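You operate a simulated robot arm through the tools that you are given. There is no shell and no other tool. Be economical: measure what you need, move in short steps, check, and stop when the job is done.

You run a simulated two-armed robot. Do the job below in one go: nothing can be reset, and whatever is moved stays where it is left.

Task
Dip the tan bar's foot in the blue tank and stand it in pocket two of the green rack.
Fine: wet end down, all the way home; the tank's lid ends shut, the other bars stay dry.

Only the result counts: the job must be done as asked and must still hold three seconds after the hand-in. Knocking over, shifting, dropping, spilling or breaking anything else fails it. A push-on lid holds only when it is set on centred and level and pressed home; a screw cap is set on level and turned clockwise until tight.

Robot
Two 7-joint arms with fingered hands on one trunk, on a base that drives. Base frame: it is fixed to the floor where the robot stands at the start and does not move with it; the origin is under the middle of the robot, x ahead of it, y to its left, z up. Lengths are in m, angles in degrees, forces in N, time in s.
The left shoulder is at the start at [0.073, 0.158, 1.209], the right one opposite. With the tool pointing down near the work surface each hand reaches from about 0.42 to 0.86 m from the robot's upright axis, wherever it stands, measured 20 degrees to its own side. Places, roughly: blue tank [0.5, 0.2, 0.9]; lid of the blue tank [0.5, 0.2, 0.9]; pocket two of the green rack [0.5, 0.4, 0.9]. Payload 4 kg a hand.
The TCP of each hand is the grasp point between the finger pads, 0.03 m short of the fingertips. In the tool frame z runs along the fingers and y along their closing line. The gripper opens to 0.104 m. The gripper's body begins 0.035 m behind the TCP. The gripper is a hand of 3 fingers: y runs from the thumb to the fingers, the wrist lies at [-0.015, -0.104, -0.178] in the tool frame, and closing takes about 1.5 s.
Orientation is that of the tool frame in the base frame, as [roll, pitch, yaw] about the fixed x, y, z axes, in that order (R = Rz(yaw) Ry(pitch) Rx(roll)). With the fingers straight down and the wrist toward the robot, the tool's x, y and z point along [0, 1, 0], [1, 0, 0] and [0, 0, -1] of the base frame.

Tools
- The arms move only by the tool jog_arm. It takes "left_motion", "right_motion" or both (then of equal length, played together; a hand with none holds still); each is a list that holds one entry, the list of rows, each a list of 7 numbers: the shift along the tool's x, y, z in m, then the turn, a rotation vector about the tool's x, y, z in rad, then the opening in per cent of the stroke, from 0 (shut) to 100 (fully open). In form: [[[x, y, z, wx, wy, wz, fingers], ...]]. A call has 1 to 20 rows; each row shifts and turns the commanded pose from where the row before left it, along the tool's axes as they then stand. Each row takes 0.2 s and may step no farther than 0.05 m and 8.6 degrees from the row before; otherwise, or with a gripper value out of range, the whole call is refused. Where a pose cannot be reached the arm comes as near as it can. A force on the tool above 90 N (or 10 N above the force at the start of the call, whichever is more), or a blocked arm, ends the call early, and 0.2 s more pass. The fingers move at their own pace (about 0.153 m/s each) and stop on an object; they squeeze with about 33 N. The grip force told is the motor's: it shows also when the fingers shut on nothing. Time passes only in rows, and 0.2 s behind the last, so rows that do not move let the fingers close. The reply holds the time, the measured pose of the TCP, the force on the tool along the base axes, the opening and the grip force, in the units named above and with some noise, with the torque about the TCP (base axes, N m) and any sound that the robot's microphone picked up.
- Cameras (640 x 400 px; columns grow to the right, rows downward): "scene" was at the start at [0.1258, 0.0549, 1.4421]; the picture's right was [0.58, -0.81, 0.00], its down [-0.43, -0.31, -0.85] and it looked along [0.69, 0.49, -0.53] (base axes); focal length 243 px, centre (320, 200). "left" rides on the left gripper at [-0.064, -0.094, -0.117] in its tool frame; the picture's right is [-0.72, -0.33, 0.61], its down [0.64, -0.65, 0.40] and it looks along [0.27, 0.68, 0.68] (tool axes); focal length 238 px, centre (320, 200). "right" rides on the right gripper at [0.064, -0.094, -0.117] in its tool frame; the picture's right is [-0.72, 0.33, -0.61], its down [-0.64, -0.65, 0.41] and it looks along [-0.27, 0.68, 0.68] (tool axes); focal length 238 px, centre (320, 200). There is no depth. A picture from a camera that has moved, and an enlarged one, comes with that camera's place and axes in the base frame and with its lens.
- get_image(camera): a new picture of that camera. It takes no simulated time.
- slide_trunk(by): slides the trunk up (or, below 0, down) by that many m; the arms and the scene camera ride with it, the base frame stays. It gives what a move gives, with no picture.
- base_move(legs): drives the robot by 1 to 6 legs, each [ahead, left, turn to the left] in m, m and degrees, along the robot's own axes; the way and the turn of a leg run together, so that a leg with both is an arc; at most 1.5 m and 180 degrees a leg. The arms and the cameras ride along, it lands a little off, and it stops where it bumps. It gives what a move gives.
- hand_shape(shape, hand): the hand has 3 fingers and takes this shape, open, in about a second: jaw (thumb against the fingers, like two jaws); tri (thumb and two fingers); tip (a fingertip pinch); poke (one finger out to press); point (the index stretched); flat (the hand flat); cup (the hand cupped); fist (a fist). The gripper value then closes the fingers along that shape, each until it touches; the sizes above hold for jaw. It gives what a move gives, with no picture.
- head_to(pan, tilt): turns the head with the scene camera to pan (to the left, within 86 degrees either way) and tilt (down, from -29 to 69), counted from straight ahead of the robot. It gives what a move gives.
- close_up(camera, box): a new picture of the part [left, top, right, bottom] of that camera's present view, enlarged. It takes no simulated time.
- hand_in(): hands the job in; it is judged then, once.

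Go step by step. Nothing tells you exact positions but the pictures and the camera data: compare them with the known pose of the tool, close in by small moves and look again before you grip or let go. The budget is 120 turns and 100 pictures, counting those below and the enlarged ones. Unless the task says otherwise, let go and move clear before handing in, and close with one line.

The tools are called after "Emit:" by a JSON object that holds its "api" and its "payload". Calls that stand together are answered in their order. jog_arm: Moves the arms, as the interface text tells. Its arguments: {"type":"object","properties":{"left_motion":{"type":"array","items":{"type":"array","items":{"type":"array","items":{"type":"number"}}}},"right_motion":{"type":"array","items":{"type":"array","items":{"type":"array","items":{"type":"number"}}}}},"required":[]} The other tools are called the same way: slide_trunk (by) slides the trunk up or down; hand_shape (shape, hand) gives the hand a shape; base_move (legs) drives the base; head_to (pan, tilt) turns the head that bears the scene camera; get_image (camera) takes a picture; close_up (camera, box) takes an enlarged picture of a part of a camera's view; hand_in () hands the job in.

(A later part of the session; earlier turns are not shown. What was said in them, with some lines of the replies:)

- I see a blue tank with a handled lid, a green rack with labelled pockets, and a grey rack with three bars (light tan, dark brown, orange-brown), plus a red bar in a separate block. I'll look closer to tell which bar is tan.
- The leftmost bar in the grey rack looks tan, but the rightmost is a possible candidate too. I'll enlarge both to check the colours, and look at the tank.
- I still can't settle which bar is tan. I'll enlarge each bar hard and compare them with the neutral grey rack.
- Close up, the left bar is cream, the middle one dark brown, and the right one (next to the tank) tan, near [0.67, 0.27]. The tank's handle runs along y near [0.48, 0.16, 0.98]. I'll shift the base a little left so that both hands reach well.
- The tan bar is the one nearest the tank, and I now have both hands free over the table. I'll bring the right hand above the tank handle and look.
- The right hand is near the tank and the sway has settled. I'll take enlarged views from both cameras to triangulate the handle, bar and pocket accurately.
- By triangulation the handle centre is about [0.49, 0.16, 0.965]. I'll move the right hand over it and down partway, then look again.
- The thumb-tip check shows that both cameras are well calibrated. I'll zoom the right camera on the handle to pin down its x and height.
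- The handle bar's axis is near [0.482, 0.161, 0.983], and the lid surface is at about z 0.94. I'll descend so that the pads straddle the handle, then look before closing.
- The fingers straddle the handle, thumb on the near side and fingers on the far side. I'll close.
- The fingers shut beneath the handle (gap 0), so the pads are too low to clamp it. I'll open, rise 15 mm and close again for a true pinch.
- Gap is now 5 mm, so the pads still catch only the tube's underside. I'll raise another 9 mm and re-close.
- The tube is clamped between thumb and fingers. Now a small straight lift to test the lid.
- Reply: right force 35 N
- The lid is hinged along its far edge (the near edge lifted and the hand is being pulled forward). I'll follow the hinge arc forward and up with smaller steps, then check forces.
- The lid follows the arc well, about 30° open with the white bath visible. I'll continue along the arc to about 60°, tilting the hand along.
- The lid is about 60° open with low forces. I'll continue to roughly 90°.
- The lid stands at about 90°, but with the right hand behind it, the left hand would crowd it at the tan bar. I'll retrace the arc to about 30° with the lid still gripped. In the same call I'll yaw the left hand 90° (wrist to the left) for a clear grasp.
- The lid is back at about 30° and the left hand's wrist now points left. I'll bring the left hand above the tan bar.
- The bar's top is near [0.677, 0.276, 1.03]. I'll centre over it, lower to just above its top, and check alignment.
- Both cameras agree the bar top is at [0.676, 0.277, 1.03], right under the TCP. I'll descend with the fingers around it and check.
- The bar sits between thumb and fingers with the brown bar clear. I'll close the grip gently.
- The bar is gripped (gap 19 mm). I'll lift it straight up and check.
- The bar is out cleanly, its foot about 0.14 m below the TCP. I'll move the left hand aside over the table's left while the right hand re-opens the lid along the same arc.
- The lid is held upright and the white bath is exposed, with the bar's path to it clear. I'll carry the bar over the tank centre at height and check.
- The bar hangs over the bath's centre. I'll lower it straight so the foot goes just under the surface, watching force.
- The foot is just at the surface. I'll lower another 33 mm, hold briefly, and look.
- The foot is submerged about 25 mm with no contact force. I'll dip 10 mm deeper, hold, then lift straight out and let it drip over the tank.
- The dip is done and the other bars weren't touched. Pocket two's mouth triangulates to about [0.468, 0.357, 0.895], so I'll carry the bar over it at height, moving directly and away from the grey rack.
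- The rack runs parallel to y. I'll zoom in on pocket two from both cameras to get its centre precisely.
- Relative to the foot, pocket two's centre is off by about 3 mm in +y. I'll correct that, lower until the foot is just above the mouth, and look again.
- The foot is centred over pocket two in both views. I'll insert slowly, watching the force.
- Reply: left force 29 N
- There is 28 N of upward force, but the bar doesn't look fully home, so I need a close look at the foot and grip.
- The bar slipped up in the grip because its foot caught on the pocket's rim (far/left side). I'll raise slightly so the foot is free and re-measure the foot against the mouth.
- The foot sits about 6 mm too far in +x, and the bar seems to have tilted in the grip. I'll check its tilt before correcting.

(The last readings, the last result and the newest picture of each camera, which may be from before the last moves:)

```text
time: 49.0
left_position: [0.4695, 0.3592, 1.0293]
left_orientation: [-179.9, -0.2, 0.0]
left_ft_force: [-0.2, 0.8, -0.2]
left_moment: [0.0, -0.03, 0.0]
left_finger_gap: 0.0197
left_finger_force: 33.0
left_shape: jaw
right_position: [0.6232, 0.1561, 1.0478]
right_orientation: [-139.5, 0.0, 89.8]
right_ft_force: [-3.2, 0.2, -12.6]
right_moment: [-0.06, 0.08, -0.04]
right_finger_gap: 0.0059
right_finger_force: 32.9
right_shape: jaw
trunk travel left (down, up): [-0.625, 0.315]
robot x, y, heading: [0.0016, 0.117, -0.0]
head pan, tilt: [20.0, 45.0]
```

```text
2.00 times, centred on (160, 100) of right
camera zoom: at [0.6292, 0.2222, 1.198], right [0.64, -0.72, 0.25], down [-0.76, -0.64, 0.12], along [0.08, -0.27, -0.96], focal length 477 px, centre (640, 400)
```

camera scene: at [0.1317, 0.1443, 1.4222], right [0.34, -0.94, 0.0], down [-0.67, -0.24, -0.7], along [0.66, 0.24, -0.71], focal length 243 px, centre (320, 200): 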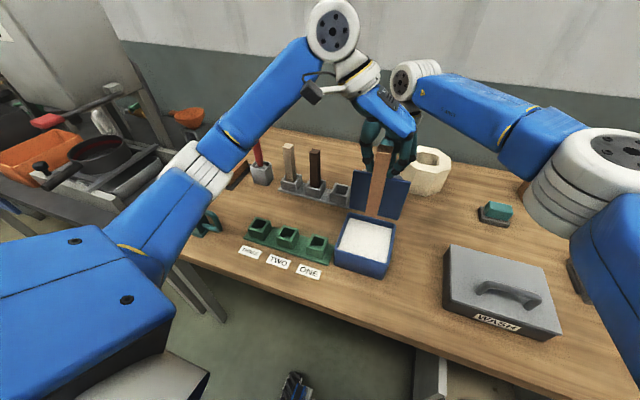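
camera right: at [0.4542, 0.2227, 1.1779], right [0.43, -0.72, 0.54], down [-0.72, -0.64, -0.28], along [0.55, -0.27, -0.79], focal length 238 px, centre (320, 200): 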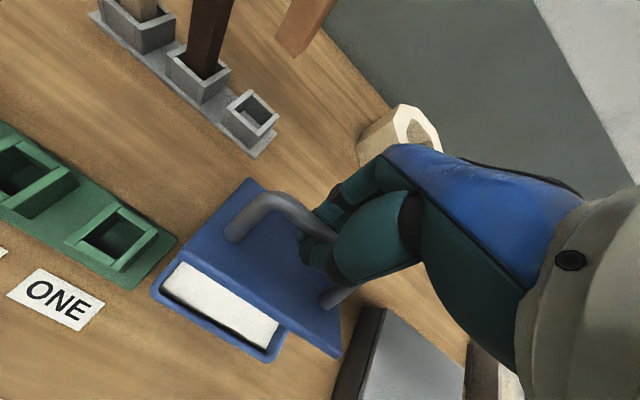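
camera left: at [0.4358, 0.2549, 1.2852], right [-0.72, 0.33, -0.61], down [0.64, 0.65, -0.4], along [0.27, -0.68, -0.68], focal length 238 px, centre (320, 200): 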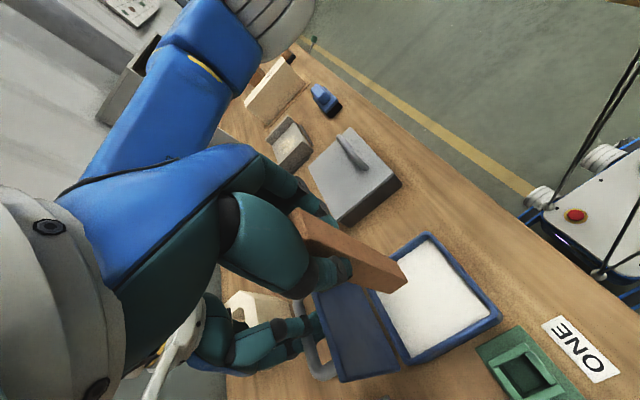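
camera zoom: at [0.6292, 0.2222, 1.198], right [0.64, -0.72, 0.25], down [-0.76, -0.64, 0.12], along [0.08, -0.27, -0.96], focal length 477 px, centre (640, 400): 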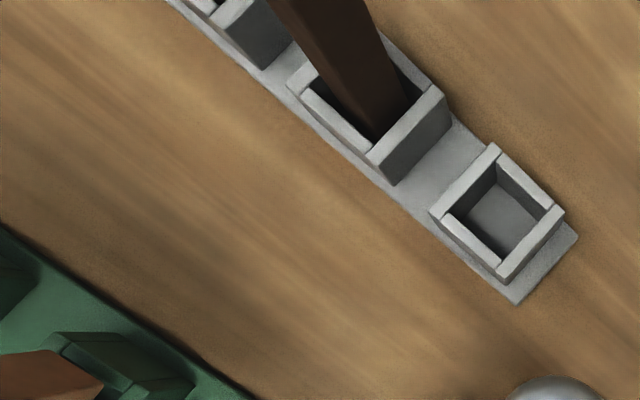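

The bar has pivoted about 8° in the pads (top toward the robot). I'll raise 10 mm, rotate the hand to bring the bar back to vertical, and re-measure.

Emit:
{"api": "jog_arm", "payload": {"left_motion": [[[0, 0, -0.01, 0, 0, 0, 0], [0, 0, 0, 0, -0.07, 0, 0], [0, 0, 0, 0, -0.07, 0, 0], [0, 0, 0, 0, 0, 0, 0], [0, 0, 0, 0, 0, 0, 0]]]}}

Emit:
{"api": "close_up", "payload": {"camera": "left", "box": [270, 150, 510, 330]}}

Emit:
{"api": "close_up", "payload": {"camera": "scene", "box": [250, 140, 346, 250]}}

```text
time: 50.2
left_position: [0.4688, 0.3592, 1.0392]
left_orientation: [-179.9, 7.9, 0.0]
left_ft_force: [0.2, -0.2, -0.7]
left_moment: [-0.03, -0.01, -0.01]
left_finger_gap: 0.0195
left_finger_force: 32.8
left_shape: jaw
right_position: [0.6247, 0.1567, 1.0469]
right_orientation: [-139.4, 0.0, 90.0]
right_ft_force: [-5.2, -0.4, -10.5]
right_moment: [-0.09, 0.11, -0.05]
right_finger_gap: 0.0062
right_finger_force: 32.9
right_shape: jaw
trunk travel left (down, up): [-0.625, 0.315]
robot x, y, heading: [-0.0019, 0.1133, 0.1]
head pan, tilt: [20.0, 45.0]
```

```text
2.22 times, centred on (390, 240) of left
camera zoom: at [0.422, 0.4533, 1.164], right [-0.8, 0.33, -0.51], down [0.58, 0.65, -0.49], along [0.17, -0.68, -0.71], focal length 530 px, centre (164, 111)
```

zoom: 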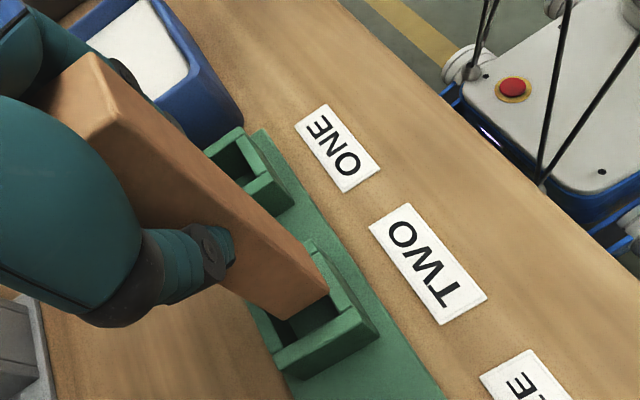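

```text
3.64 times, centred on (298, 195) of scene
camera zoom: at [0.1316, 0.145, 1.4222], right [0.34, -0.94, 0.0], down [-0.67, -0.24, -0.7], along [0.66, 0.24, -0.71], focal length 885 px, centre (400, 218)
```

zoom: 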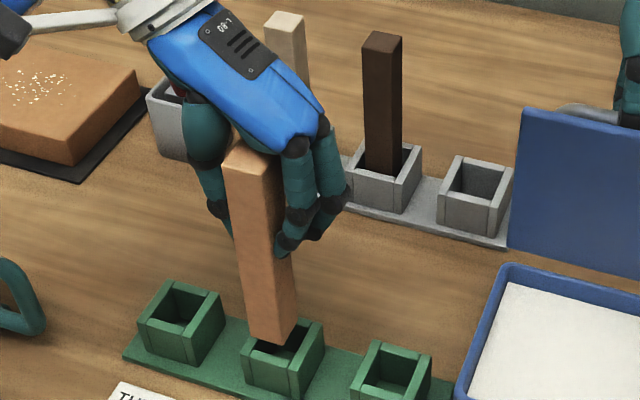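

The bar is near vertical again, with the foot now roughly 8 mm short of the pocket in x. I'll shift forward 8 mm, lower 12 mm, and compare again.

Emit:
{"api": "jog_arm", "payload": {"left_motion": [[[0.0048, 0, 0.0054, 0, 0, 0, 0], [0.0047, 0, 0.0054, 0, 0, 0, 0], [0, 0, 0, 0, 0, 0, 0], [0, 0, 0, 0, 0, 0, 0]]]}}

Emit:
{"api": "close_up", "payload": {"camera": "left", "box": [360, 210, 456, 300]}}

Emit:
{"api": "close_up", "payload": {"camera": "scene", "box": [272, 190, 320, 250]}}

```text
time: 51.2
left_position: [0.4762, 0.3585, 1.028]
left_orientation: [-179.8, 7.8, -0.1]
left_ft_force: [-0.5, -0.2, -1.0]
left_moment: [-0.03, 0.0, 0.03]
left_finger_gap: 0.0194
left_finger_force: 33.1
left_shape: jaw
right_position: [0.6225, 0.1568, 1.0473]
right_orientation: [-139.5, -0.1, 89.7]
right_ft_force: [-5.0, -0.1, -10.7]
right_moment: [-0.07, 0.06, -0.08]
right_finger_gap: 0.0061
right_finger_force: 32.5
right_shape: jaw
trunk travel left (down, up): [-0.625, 0.315]
robot x, y, heading: [0.0037, 0.1132, -0.2]
head pan, tilt: [20.0, 45.0]
```

```text
4.44 times, centred on (408, 255) of left
camera zoom: at [0.4295, 0.4535, 1.1522], right [-0.8, 0.33, -0.51], down [0.58, 0.65, -0.49], along [0.17, -0.68, -0.71], focal length 1059 px, centre (-71, -44)
```

zoom: 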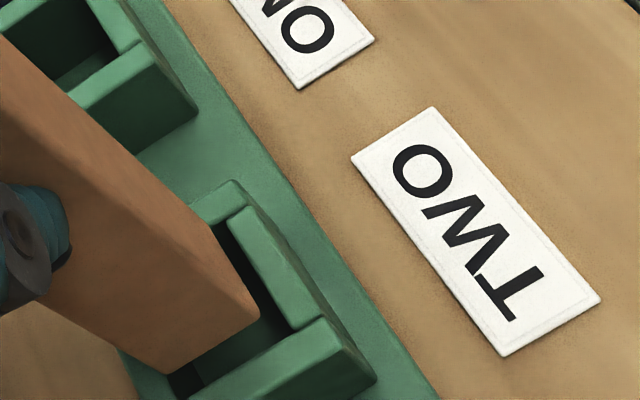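

```text
6.67 times, centred on (296, 220) of scene
camera zoom: at [0.1315, 0.145, 1.4222], right [0.34, -0.94, 0.0], down [-0.67, -0.24, -0.7], along [0.66, 0.24, -0.71], focal length 1622 px, centre (480, 67)
```

zoom: 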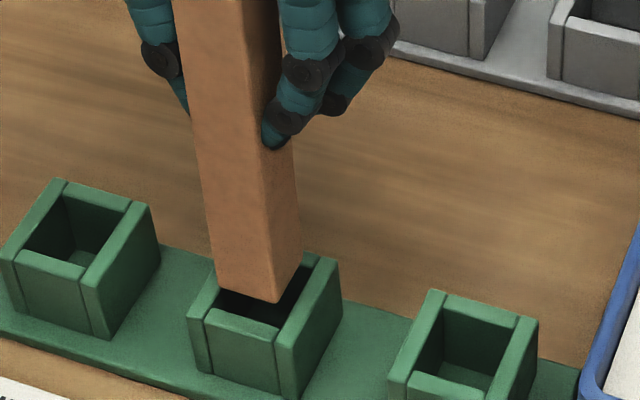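

The foot is centred to within about 2 mm. I'll nudge 1.5 mm back and lower 15 mm gently, checking the force.

Emit:
{"api": "jog_arm", "payload": {"left_motion": [[[-0.0015, 0, 0, 0, 0, 0, 0], [0.0004, 0, 0.003, 0, 0, 0, 0], [0.0004, 0, 0.003, 0, 0, 0, 0], [0.0004, 0, 0.003, 0, 0, 0, 0], [0.0004, 0, 0.003, 0, 0, 0, 0], [0.0004, 0, 0.003, 0, 0, 0, 0], [0, 0, 0, 0, 0, 0, 0]]]}}

Emit:
{"api": "close_up", "payload": {"camera": "scene", "box": [272, 190, 320, 250]}}

```text
time: 52.8
left_position: [0.4744, 0.3591, 1.0132]
left_orientation: [-179.9, 7.9, 0.0]
left_ft_force: [-0.9, 0.5, -1.2]
left_moment: [0.05, 0.0, -0.03]
left_finger_gap: 0.0194
left_finger_force: 32.8
left_shape: jaw
right_position: [0.6228, 0.1574, 1.0474]
right_orientation: [-139.4, 0.0, 90.0]
right_ft_force: [-4.6, -0.5, -9.2]
right_moment: [-0.05, 0.07, -0.06]
right_finger_gap: 0.0059
right_finger_force: 33.2
right_shape: jaw
trunk travel left (down, up): [-0.625, 0.315]
robot x, y, heading: [0.0003, 0.113, 0.1]
head pan, tilt: [20.0, 45.0]
```

```text
6.67 times, centred on (296, 220) of scene
camera zoom: at [0.1315, 0.145, 1.4222], right [0.34, -0.94, 0.0], down [-0.67, -0.24, -0.7], along [0.66, 0.24, -0.71], focal length 1622 px, centre (480, 67)
```

zoom: 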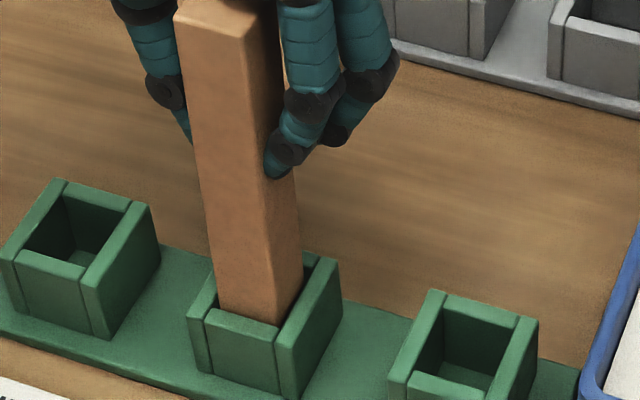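

The foot is inside the mouth with no force. I'll keep lowering.

Emit:
{"api": "jog_arm", "payload": {"left_motion": [[[0.0006, 0, 0.003, 0, 0, 0, 0], [0.0006, 0, 0.003, 0, 0, 0, 0], [0.0006, 0, 0.003, 0, 0, 0, 0], [0.0006, 0, 0.003, 0, 0, 0, 0], [0.0006, 0, 0.003, 0, 0, 0, 0], [0, 0, 0, 0, 0, 0, 0]]]}}

Emit:
{"api": "close_up", "payload": {"camera": "scene", "box": [272, 190, 320, 250]}}

```text
time: 54.2
left_position: [0.4774, 0.3596, 0.9981]
left_orientation: [-179.9, 7.9, -0.1]
left_ft_force: [0.2, -0.4, -1.8]
left_moment: [-0.02, -0.05, 0.01]
left_finger_gap: 0.0195
left_finger_force: 32.3
left_shape: jaw
right_position: [0.6235, 0.1571, 1.0478]
right_orientation: [-139.4, -0.1, 89.8]
right_ft_force: [-3.7, -0.3, -9.6]
right_moment: [-0.03, 0.08, -0.04]
right_finger_gap: 0.006
right_finger_force: 32.9
right_shape: jaw
trunk travel left (down, up): [-0.625, 0.315]
robot x, y, heading: [-0.0004, 0.115, 0.2]
head pan, tilt: [20.0, 45.0]
```

```text
6.67 times, centred on (296, 220) of scene
camera zoom: at [0.1315, 0.145, 1.4222], right [0.34, -0.94, 0.0], down [-0.67, -0.24, -0.7], along [0.66, 0.24, -0.71], focal length 1622 px, centre (480, 67)
```

zoom: 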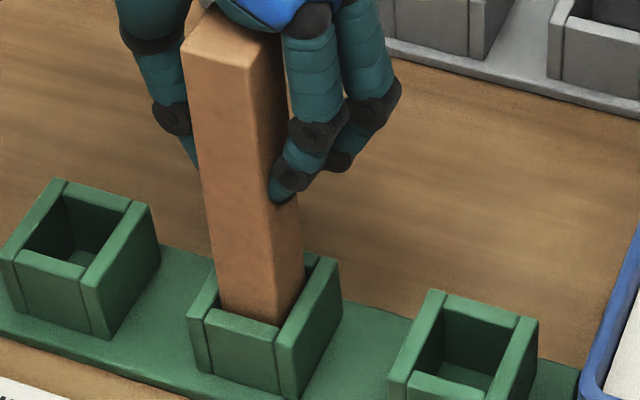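

Still free. I'll continue down until it touches the floor of the pocket.

Emit:
{"api": "jog_arm", "payload": {"left_motion": [[[0.0003, 0, 0.003, 0, 0, 0, 0], [0.0003, 0, 0.003, 0, 0, 0, 0], [0.0003, 0, 0.003, 0, 0, 0, 0], [0.0003, 0, 0.002, 0, 0, 0, 0], [0, 0, 0, 0, 0, 0, 0]]]}}

Emit:
{"api": "close_up", "payload": {"camera": "scene", "box": [262, 170, 334, 250]}}

```text
time: 55.4
left_position: [0.4757, 0.3585, 0.9871]
left_orientation: [-179.9, 7.9, 0.0]
left_ft_force: [0.1, 0.3, -0.3]
left_moment: [0.03, -0.02, -0.02]
left_finger_gap: 0.0197
left_finger_force: 33.2
left_shape: jaw
right_position: [0.6239, 0.1574, 1.0474]
right_orientation: [-139.4, 0.0, 90.0]
right_ft_force: [-4.3, -1.3, -10.3]
right_moment: [-0.05, 0.09, -0.07]
right_finger_gap: 0.0058
right_finger_force: 33.1
right_shape: jaw
trunk travel left (down, up): [-0.625, 0.315]
robot x, y, heading: [0.0012, 0.113, 0.1]
head pan, tilt: [20.0, 45.0]
```

```text
5.00 times, centred on (298, 210) of scene
camera zoom: at [0.1315, 0.145, 1.4222], right [0.34, -0.94, 0.0], down [-0.67, -0.24, -0.7], along [0.66, 0.24, -0.71], focal length 1216 px, centre (430, 150)
```

zoom: 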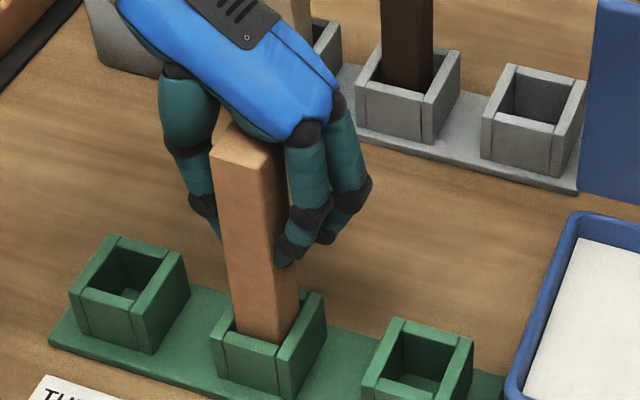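

The foot is close to the pocket floor with little force so far. A few more small steps.

Emit:
{"api": "jog_arm", "payload": {"left_motion": [[[0.0003, 0, 0.002, 0, 0, 0, 0], [0.0003, 0, 0.002, 0, 0, 0, 0], [0.0003, 0, 0.002, 0, 0, 0, 0], [0.0003, 0, 0.002, 0, 0, 0, 0], [0, 0, 0, 0, 0, 0, 0]]]}}

```text
time: 56.6
left_position: [0.4751, 0.3581, 0.9795]
left_orientation: [-179.8, 7.6, 0.0]
left_ft_force: [-0.6, 1.8, 15.4]
left_moment: [0.0, 0.08, -0.02]
left_finger_gap: 0.0197
left_finger_force: 33.5
left_shape: jaw
right_position: [0.621, 0.1571, 1.0485]
right_orientation: [-139.5, -0.1, 89.8]
right_ft_force: [-3.9, 0.0, -13.3]
right_moment: [-0.07, 0.07, -0.06]
right_finger_gap: 0.0058
right_finger_force: 33.5
right_shape: jaw
trunk travel left (down, up): [-0.625, 0.315]
robot x, y, heading: [-0.0024, 0.1168, 0.3]
head pan, tilt: [20.0, 45.0]
```

It has met the floor (15 N upward, foot ≈0.869). I'll verify visually before letting go.

Emit:
{"api": "close_up", "payload": {"camera": "left", "box": [280, 160, 480, 310]}}

Emit:
{"api": "close_up", "payload": {"camera": "scene", "box": [262, 170, 334, 250]}}

```text
2.67 times, centred on (380, 235) of left
camera zoom: at [0.4279, 0.4535, 1.1045], right [-0.8, 0.33, -0.51], down [0.58, 0.65, -0.49], along [0.17, -0.68, -0.71], focal length 636 px, centre (160, 107)
```

zoom: 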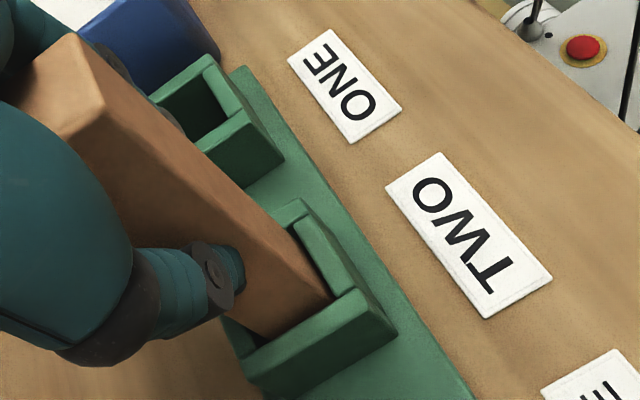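

```text
5.00 times, centred on (298, 210) of scene
camera zoom: at [0.1292, 0.1447, 1.4226], right [0.34, -0.94, 0.0], down [-0.67, -0.24, -0.71], along [0.66, 0.24, -0.71], focal length 1216 px, centre (430, 150)
```

zoom: 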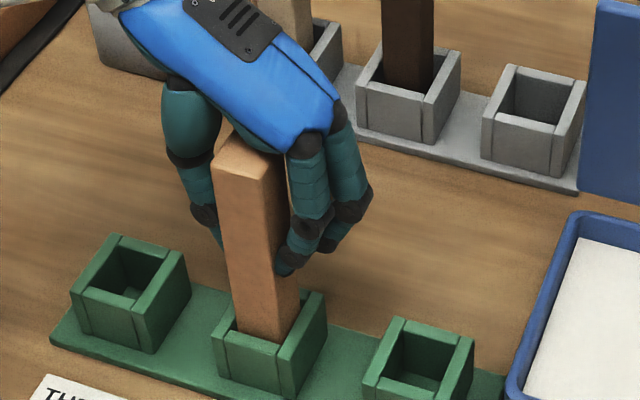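

The bar is seated. It stands about 0.13 m above the rim, the same as it did in its old pocket. I'll open the fingers and withdraw straight up.

Emit:
{"api": "jog_arm", "payload": {"left_motion": [[[0, 0, 0, 0, 0, 0, 20], [0, 0, 0, 0, 0, 0, 35], [0, 0, 0, 0, 0, 0, 55], [0, 0, 0, 0, 0, 0, 70], [0, 0, 0, 0, 0, 0, 70], [0, 0, 0, 0, 0, 0, 70], [-0.0014, 0, -0.01, 0, 0, 0, 70], [-0.003, 0, -0.02, 0, 0, 0, 70], [-0.004, 0, -0.03, 0, 0, 0, 70], [-0.004, 0, -0.03, 0, 0, 0, 70], [-0.004, 0, -0.03, 0, 0, 0, 70], [-0.004, 0, -0.03, 0, 0, 0, 70], [0, 0, 0, 0, 0, 0, 70]]]}}

Emit:
{"api": "close_up", "payload": {"camera": "scene", "box": [240, 130, 400, 270]}}

Emit:
{"api": "get_image", "payload": {"camera": "left"}}

```text
time: 59.4
left_position: [0.4749, 0.3603, 1.1306]
left_orientation: [-179.8, 7.8, 0.1]
left_ft_force: [0.1, 0.0, -1.1]
left_moment: [-0.02, 0.02, 0.01]
left_finger_gap: 0.0724
left_finger_force: 0.1
left_shape: jaw
right_position: [0.6233, 0.1578, 1.0477]
right_orientation: [-139.5, 0.0, 89.8]
right_ft_force: [-5.0, -0.1, -11.0]
right_moment: [-0.05, 0.08, -0.08]
right_finger_gap: 0.0062
right_finger_force: 32.2
right_shape: jaw
trunk travel left (down, up): [-0.625, 0.315]
robot x, y, heading: [-0.0009, 0.1168, 0.0]
head pan, tilt: [20.0, 45.0]
```

```text
2.86 times, centred on (320, 200) of scene
camera zoom: at [0.1315, 0.1451, 1.4222], right [0.34, -0.94, 0.0], down [-0.67, -0.24, -0.7], along [0.66, 0.24, -0.71], focal length 695 px, centre (320, 200)
```

zoom: 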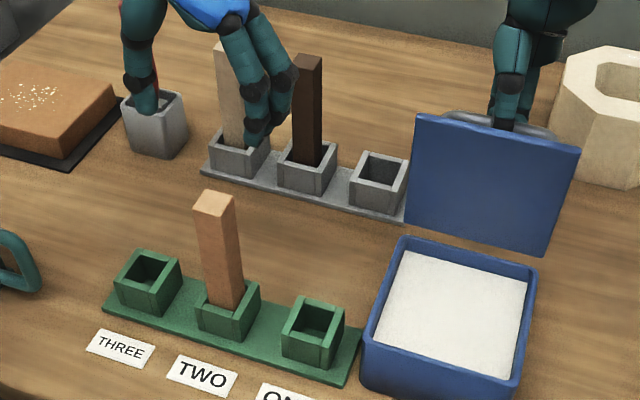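

```text
18 pictures are left
camera left: at [0.4282, 0.4541, 1.2556], right [-0.8, 0.33, -0.51], down [0.58, 0.65, -0.49], along [0.17, -0.68, -0.71], focal length 238 px, centre (320, 200)
```

left: 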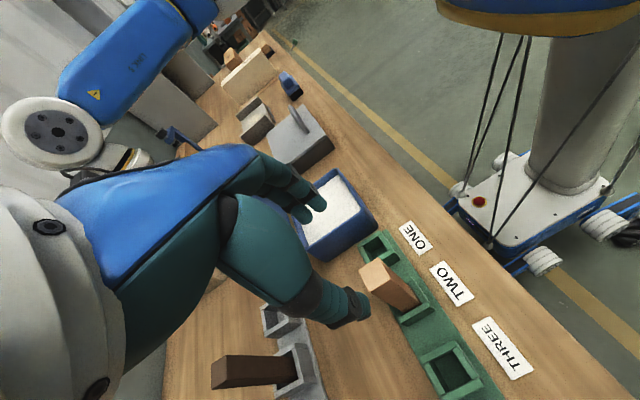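

The tan bar stands upright in pocket two. Now I'll move the left hand clear and retrace the lid arc to about 30° with the right.

Emit:
{"api": "jog_arm", "payload": {"right_motion": [[[0, 0, 0, 0, 0, 0, 0], [0, 0, 0, 0, 0, 0, 0], [0, -0.0087, 0.0025, -0.044, 0, 0, 0], [0, -0.0087, 0.0021, -0.044, 0, 0, 0], [0, -0.0084, 0.0032, -0.044, 0, 0, 0], [0, -0.0085, 0.0029, -0.044, 0, 0, 0], [0, -0.0081, 0.004, -0.044, 0, 0, 0], [0, -0.0083, 0.0037, -0.044, 0, 0, 0], [0, -0.0077, 0.0047, -0.044, 0, 0, 0], [0, -0.0079, 0.0044, -0.044, 0, 0, 0], [0, -0.0074, 0.0053, -0.044, 0, 0, 0], [0, -0.0076, 0.005, -0.044, 0, 0, 0], [0, -0.0063, 0.0058, -0.044, 0, 0, 0], [0, -0.0065, 0.0055, -0.044, 0, 0, 0], [0, 0, 0, 0, 0, 0, 0]]], "left_motion": [[[-0.005, 0, -0.035, 0, 0, 0, 70], [-0.005, 0, -0.035, 0, 0, 0, 70], [-0.005, -0.03, -0.03, 0, 0, 0, 70], [0, -0.04, -0.02, 0, 0, 0, 70], [0, -0.04, 0, 0, 0, 0, 70], [0, 0, 0, 0, 0, 0, 70], [0, 0, 0, 0, 0, 0, 70], [0, 0, 0, 0, 0, 0, 70], [0, 0, 0, 0, 0, 0, 70], [0, 0, 0, 0, 0, 0, 70], [0, 0, 0, 0, 0, 0, 70], [0, 0, 0, 0, 0, 0, 70], [0, 0, 0, 0, 0, 0, 70], [0, 0, 0, 0, 0, 0, 70], [0, 0, 0, 0, 0, 0, 70]]]}}

Emit:
{"api": "get_image", "payload": {"camera": "scene"}}

```text
time: 62.6
left_position: [0.4839, 0.4694, 1.2498]
left_orientation: [-179.9, 8.2, 0.0]
left_ft_force: [-0.8, -0.3, 0.1]
left_moment: [0.02, -0.01, -0.02]
left_finger_gap: 0.0724
left_finger_force: 0.0
left_shape: jaw
right_position: [0.5238, 0.1572, 1.0458]
right_orientation: [-169.5, -0.1, 89.8]
right_ft_force: [10.6, -3.1, -19.0]
right_moment: [0.01, -0.15, -0.1]
right_finger_gap: 0.0055
right_finger_force: 33.5
right_shape: jaw
trunk travel left (down, up): [-0.625, 0.315]
robot x, y, heading: [-0.0024, 0.1146, 0.2]
head pan, tilt: [20.0, 45.0]
```

```text
17 pictures are left
camera scene: at [0.1374, 0.144, 1.4216], right [0.34, -0.94, 0.0], down [-0.67, -0.24, -0.7], along [0.66, 0.24, -0.71], focal length 243 px, centre (320, 200)
```

scene: 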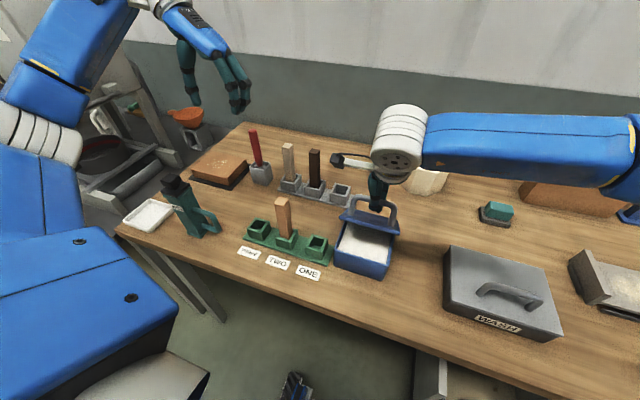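

The tan bar stands in place and the lid is at about 30°. I'll follow the arc down the rest of the way until it shuts.

Emit:
{"api": "jog_arm", "payload": {"right_motion": [[[0, -0.0062, 0.0065, -0.03, 0, 0, 0], [0, -0.0064, 0.0062, -0.03, 0, 0, 0], [0, -0.0055, 0.0072, -0.03, 0, 0, 0], [0, -0.0056, 0.007, -0.03, 0, 0, 0], [0, -0.0046, 0.0078, -0.03, 0, 0, 0], [0, -0.0048, 0.0076, -0.03, 0, 0, 0], [0, 0, 0, 0, 0, 0, 0]]]}}

Emit:
{"api": "close_up", "payload": {"camera": "scene", "box": [310, 170, 420, 290]}}

```text
time: 64.2
left_position: [0.4792, 0.4702, 1.2519]
left_orientation: [-179.9, 7.9, -0.1]
left_ft_force: [-0.1, -0.2, -0.3]
left_moment: [0.03, 0.01, 0.02]
left_finger_gap: 0.0727
left_finger_force: 0.1
left_shape: jaw
right_position: [0.4833, 0.158, 1.0081]
right_orientation: [-179.9, 0.0, 89.9]
right_ft_force: [4.5, 0.3, -4.6]
right_moment: [0.04, 0.0, -0.07]
right_finger_gap: 0.005
right_finger_force: 33.1
right_shape: jaw
trunk travel left (down, up): [-0.625, 0.315]
robot x, y, heading: [0.0016, 0.1133, -0.3]
head pan, tilt: [20.0, 45.0]
```

```text
3.33 times, centred on (365, 230) of scene
camera zoom: at [0.1322, 0.1448, 1.4222], right [0.34, -0.94, 0.0], down [-0.67, -0.24, -0.7], along [0.66, 0.24, -0.71], focal length 811 px, centre (170, 100)
```

zoom: 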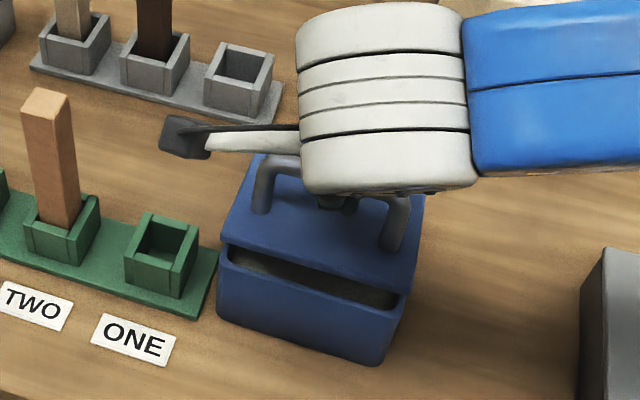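

The lid is still slightly ajar at the near edge. I'll lower further, following the arc.

Emit:
{"api": "jog_arm", "payload": {"right_motion": [[[0, -0.003, 0.005, 0, 0, 0, 0], [0, -0.002, 0.005, 0, 0, 0, 0], [0, -0.001, 0.004, 0, 0, 0, 0], [0, 0, 0, 0, 0, 0, 0]]]}}

Emit:
{"api": "close_up", "payload": {"camera": "scene", "box": [310, 170, 420, 290]}}

```text
time: 65.2
left_position: [0.4793, 0.4694, 1.2508]
left_orientation: [180.0, 7.9, 0.0]
left_ft_force: [-0.5, 0.5, -0.6]
left_moment: [0.01, 0.0, -0.01]
left_finger_gap: 0.0724
left_finger_force: 0.0
left_shape: jaw
right_position: [0.4771, 0.1585, 0.9932]
right_orientation: [180.0, 0.0, 89.9]
right_ft_force: [-0.2, -0.9, -1.4]
right_moment: [0.01, 0.0, -0.06]
right_finger_gap: 0.0053
right_finger_force: 33.2
right_shape: jaw
trunk travel left (down, up): [-0.625, 0.315]
robot x, y, heading: [0.0001, 0.113, -0.1]
head pan, tilt: [20.0, 45.0]
```

```text
3.33 times, centred on (365, 230) of scene
camera zoom: at [0.1304, 0.1446, 1.4224], right [0.34, -0.94, 0.0], down [-0.67, -0.24, -0.7], along [0.66, 0.24, -0.71], focal length 811 px, centre (170, 100)
```

zoom: 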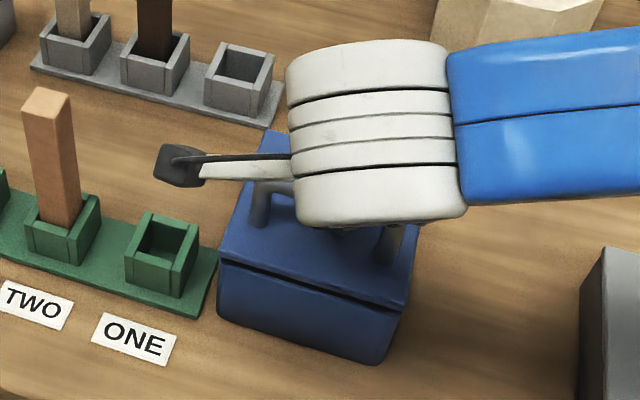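

Nearly shut, with only a thin gap left. I'll press down in small steps until I feel resistance.

Emit:
{"api": "jog_arm", "payload": {"right_motion": [[[0, -0.001, 0.003, 0, 0, 0, 0], [0, 0, 0.003, 0, 0, 0, 0], [0, 0, 0.003, 0, 0, 0, 0], [0, 0, 0, 0, 0, 0, 0]]]}}

Emit:
{"api": "close_up", "payload": {"camera": "scene", "box": [310, 170, 420, 290]}}

```text
time: 66.2
left_position: [0.4783, 0.4692, 1.2514]
left_orientation: [-179.8, 7.9, 0.0]
left_ft_force: [0.1, 0.2, 0.0]
left_moment: [-0.02, 0.04, -0.03]
left_finger_gap: 0.0726
left_finger_force: 0.1
left_shape: jaw
right_position: [0.475, 0.1582, 0.9849]
right_orientation: [-180.0, -0.2, 89.7]
right_ft_force: [-0.9, 0.4, 0.3]
right_moment: [-0.02, 0.05, 0.03]
right_finger_gap: 0.0054
right_finger_force: 33.4
right_shape: jaw
trunk travel left (down, up): [-0.625, 0.315]
robot x, y, heading: [-0.0004, 0.1146, 0.1]
head pan, tilt: [20.0, 45.0]
```

```text
3.33 times, centred on (365, 230) of scene
camera zoom: at [0.1298, 0.145, 1.4224], right [0.34, -0.94, 0.0], down [-0.67, -0.24, -0.7], along [0.66, 0.24, -0.71], focal length 811 px, centre (170, 100)
```

zoom: 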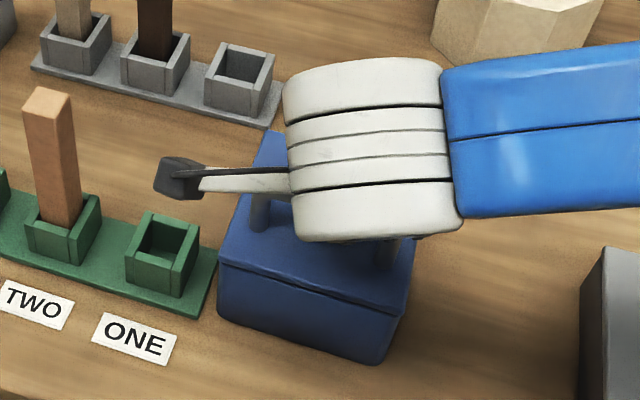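

The lid looks shut. I'll press a touch more to confirm it is home, then open the fingers and rise clear.

Emit:
{"api": "jog_arm", "payload": {"right_motion": [[[0, 0, 0.003, 0, 0, 0, 0], [0, 0, 0.003, 0, 0, 0, 0], [0, 0, 0, 0, 0, 0, 0]]]}}

```text
time: 67.0
left_position: [0.4782, 0.4687, 1.2502]
left_orientation: [-179.9, 7.9, 0.0]
left_ft_force: [-0.3, 1.3, -0.3]
left_moment: [-0.01, -0.01, 0.0]
left_finger_gap: 0.0723
left_finger_force: 0.0
left_shape: jaw
right_position: [0.474, 0.1588, 0.9788]
right_orientation: [179.9, -0.1, 89.9]
right_ft_force: [-0.4, 0.5, 0.7]
right_moment: [0.01, -0.01, 0.01]
right_finger_gap: 0.0055
right_finger_force: 33.1
right_shape: jaw
trunk travel left (down, up): [-0.625, 0.315]
robot x, y, heading: [-0.0015, 0.1167, -0.0]
head pan, tilt: [20.0, 45.0]
```

No resistance, because the fingers now cage the handle loosely and the lid rests shut. I'll rise 5 mm to the level where opening was clean before, open, and look.

Emit:
{"api": "jog_arm", "payload": {"right_motion": [[[0, 0.003, -0.004, 0, 0, 0, 0], [0, 0, 0, 0, 0, 0, 40], [0, 0, 0, 0, 0, 0, 80], [0, 0, 0, 0, 0, 0, 100], [0, 0, 0, 0, 0, 0, 100], [0, 0, 0, 0, 0, 0, 100], [0, 0, -0.02, 0, 0, 0, 100], [0, 0, -0.03, 0, 0, 0, 100], [0, 0, -0.03, 0, 0, 0, 100], [0, 0, 0, 0, 0, 0, 100]]]}}

Emit:
{"api": "close_up", "payload": {"camera": "scene", "box": [310, 170, 420, 290]}}

Emit:
{"api": "get_image", "payload": {"camera": "right"}}

```text
time: 69.2
left_position: [0.4787, 0.4703, 1.2511]
left_orientation: [-179.9, 7.8, -0.1]
left_ft_force: [-0.7, -0.1, 0.1]
left_moment: [0.02, 0.04, -0.03]
left_finger_gap: 0.0724
left_finger_force: 0.1
left_shape: jaw
right_position: [0.4779, 0.1573, 1.0617]
right_orientation: [180.0, -0.1, 89.9]
right_ft_force: [0.2, 0.3, -0.8]
right_moment: [0.0, 0.0, -0.02]
right_finger_gap: 0.1036
right_finger_force: 0.1
right_shape: jaw
trunk travel left (down, up): [-0.625, 0.315]
robot x, y, heading: [-0.0008, 0.1117, 0.3]
head pan, tilt: [20.0, 45.0]
```

```text
3.33 times, centred on (365, 230) of scene
camera zoom: at [0.1303, 0.1449, 1.4223], right [0.34, -0.94, 0.0], down [-0.67, -0.24, -0.7], along [0.66, 0.24, -0.71], focal length 811 px, centre (170, 100)
```

zoom: 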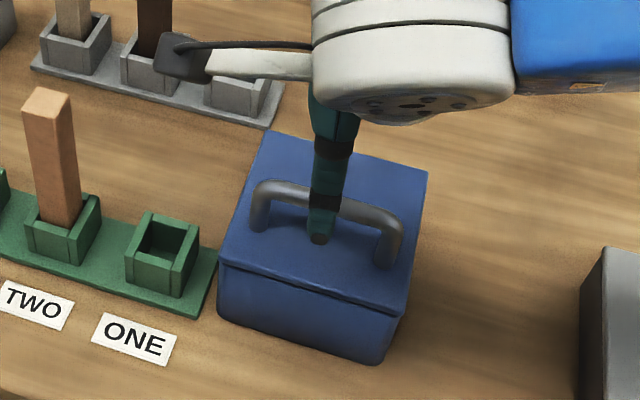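

```text
12 pictures are left
camera right: at [0.385, 0.2234, 1.1798], right [0.32, -0.72, 0.61], down [-0.65, -0.64, -0.4], along [0.68, -0.27, -0.68], focal length 238 px, centre (320, 200)
```

right: 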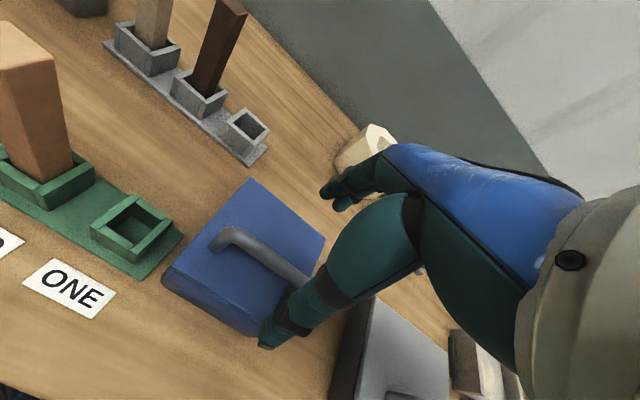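

The lid appears shut, as it was at the start, and the tan bar is in pocket two. To be sure it's home, I'll press lightly on the handle with closed fingers.

Emit:
{"api": "jog_arm", "payload": {"right_motion": [[[0, 0.005, 0, 0, 0, 0, 50], [0, 0, 0, 0, 0, 0, 0], [0, 0, 0, 0, 0, 0, 0], [0, 0, 0, 0, 0, 0, 0], [0, 0, 0, 0, 0, 0, 0], [0, 0, 0, 0, 0, 0, 0], [0, 0, 0.01, 0, 0, 0, 0], [0, 0, 0.01, 0, 0, 0, 0], [0, 0, 0.01, 0, 0, 0, 0], [0, 0, 0.004, 0, 0, 0, 0], [0, 0, 0, 0, 0, 0, 0]]]}}

```text
time: 71.6
left_position: [0.4784, 0.471, 1.2508]
left_orientation: [-179.9, 7.8, 0.0]
left_ft_force: [0.6, -0.8, -0.1]
left_moment: [0.01, -0.03, -0.02]
left_finger_gap: 0.0727
left_finger_force: 0.0
left_shape: jaw
right_position: [0.484, 0.1581, 1.0286]
right_orientation: [179.9, -0.1, 89.7]
right_ft_force: [0.7, 0.7, 1.0]
right_moment: [-0.02, 0.01, 0.0]
right_finger_gap: 0.0
right_finger_force: 32.6
right_shape: jaw
trunk travel left (down, up): [-0.625, 0.315]
robot x, y, heading: [0.0028, 0.1162, 0.1]
head pan, tilt: [20.0, 45.0]
```

No contact yet, so I'll go down a few more millimetres.

Emit:
{"api": "jog_arm", "payload": {"right_motion": [[[0, 0, 0.003, 0, 0, 0, 0], [0, 0, 0.003, 0, 0, 0, 0], [0, 0, 0.003, 0, 0, 0, 0], [0, 0, 0, 0, 0, 0, 0]]]}}

Emit:
{"api": "close_up", "payload": {"camera": "right", "box": [150, 150, 390, 370]}}

```text
time: 72.6
left_position: [0.4781, 0.4708, 1.2523]
left_orientation: [-179.7, 7.8, 0.1]
left_ft_force: [-0.2, 0.0, -0.5]
left_moment: [0.02, -0.03, -0.01]
left_finger_gap: 0.0724
left_finger_force: 0.1
left_shape: jaw
right_position: [0.4856, 0.1587, 1.0233]
right_orientation: [179.4, -0.2, 89.7]
right_ft_force: [12.2, 0.5, 36.1]
right_moment: [-0.26, -0.25, 0.09]
right_finger_gap: 0.0
right_finger_force: 32.8
right_shape: jaw
trunk travel left (down, up): [-0.625, 0.315]
robot x, y, heading: [-0.0018, 0.1174, 0.2]
head pan, tilt: [20.0, 45.0]
```

```text
1.82 times, centred on (270, 260) of right
camera zoom: at [0.391, 0.2233, 1.1406], right [0.32, -0.72, 0.61], down [-0.65, -0.64, -0.41], along [0.69, -0.27, -0.67], focal length 433 px, centre (411, 91)
```

zoom: 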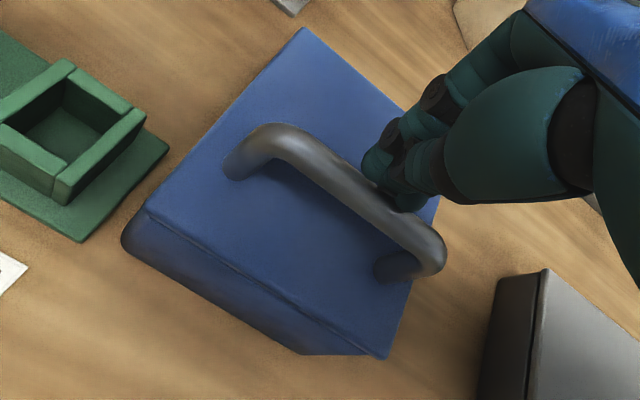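

The handle takes 36 N without giving, so the lid is fully down. Now I'll raise the right hand clear and make a final check.

Emit:
{"api": "jog_arm", "payload": {"right_motion": [[[0, 0, -0.02, 0, 0, 0, 0], [0, 0, -0.04, 0, 0, 0, 0], [0, 0, -0.04, 0, 0, 0, 0], [0, 0, -0.04, 0, 0, 0, 0], [-0.03, 0, -0.03, 0, 0, 0, 50], [-0.04, 0, -0.02, 0, 0, 0, 100], [-0.04, 0, 0, 0, 0, 0, 100], [-0.04, 0, 0, 0, 0, 0, 100], [0, 0, 0, 0, 0, 0, 100], [0, 0, 0, 0, 0, 0, 100]]]}}

Emit:
{"api": "close_up", "payload": {"camera": "scene", "box": [230, 130, 422, 290]}}

Emit:
{"api": "get_image", "payload": {"camera": "left"}}

```text
time: 74.8
left_position: [0.4792, 0.4718, 1.2501]
left_orientation: [-179.8, 7.8, 0.0]
left_ft_force: [-0.4, 0.0, -0.2]
left_moment: [0.0, 0.02, -0.03]
left_finger_gap: 0.0724
left_finger_force: 0.1
left_shape: jaw
right_position: [0.4834, 0.0092, 1.2084]
right_orientation: [-180.0, 0.1, 89.7]
right_ft_force: [-0.4, 0.1, -0.5]
right_moment: [-0.01, 0.0, 0.01]
right_finger_gap: 0.104
right_finger_force: 0.1
right_shape: jaw
trunk travel left (down, up): [-0.625, 0.315]
robot x, y, heading: [-0.0006, 0.1172, -0.0]
head pan, tilt: [20.0, 45.0]
```

```text
2.50 times, centred on (326, 210) of scene
camera zoom: at [0.1304, 0.1453, 1.4223], right [0.34, -0.94, 0.0], down [-0.67, -0.24, -0.7], along [0.66, 0.24, -0.71], focal length 608 px, centre (305, 175)
```

zoom: 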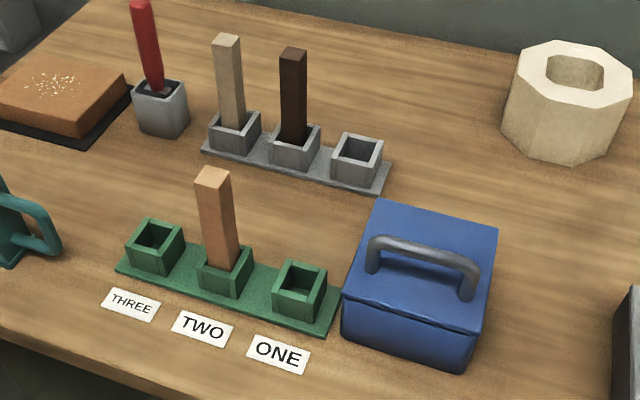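

```text
9 pictures are left
camera left: at [0.4324, 0.5656, 1.375], right [-0.8, 0.33, -0.51], down [0.58, 0.65, -0.49], along [0.17, -0.68, -0.71], focal length 238 px, centre (320, 200)
```

left: 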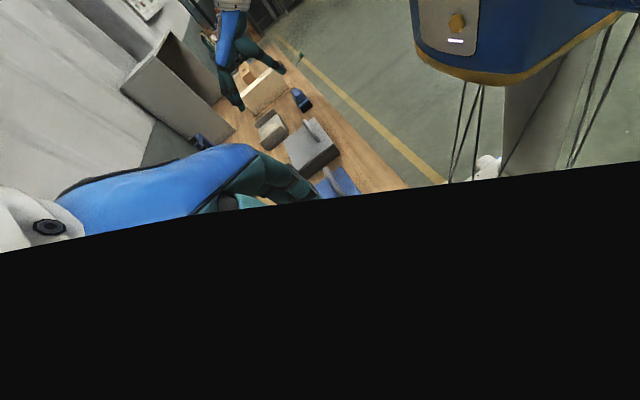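

Everything checks: the tan bar's top is at z ≈1.03, the same height as in its old pocket, so it is home. The lid is shut, the other bars are untouched, and both hands are clear. The half-black left picture doesn't matter here, because the scene view shows the whole result.

Emit:
{"api": "hand_in", "payload": {}}

```text
The job is handed in.
```

I dipped the tan bar's foot in the blue tank and stood it foot down, fully seated, in pocket two of the green rack; the tank's lid is shut, the other bars were never touched, and the job is handed in.
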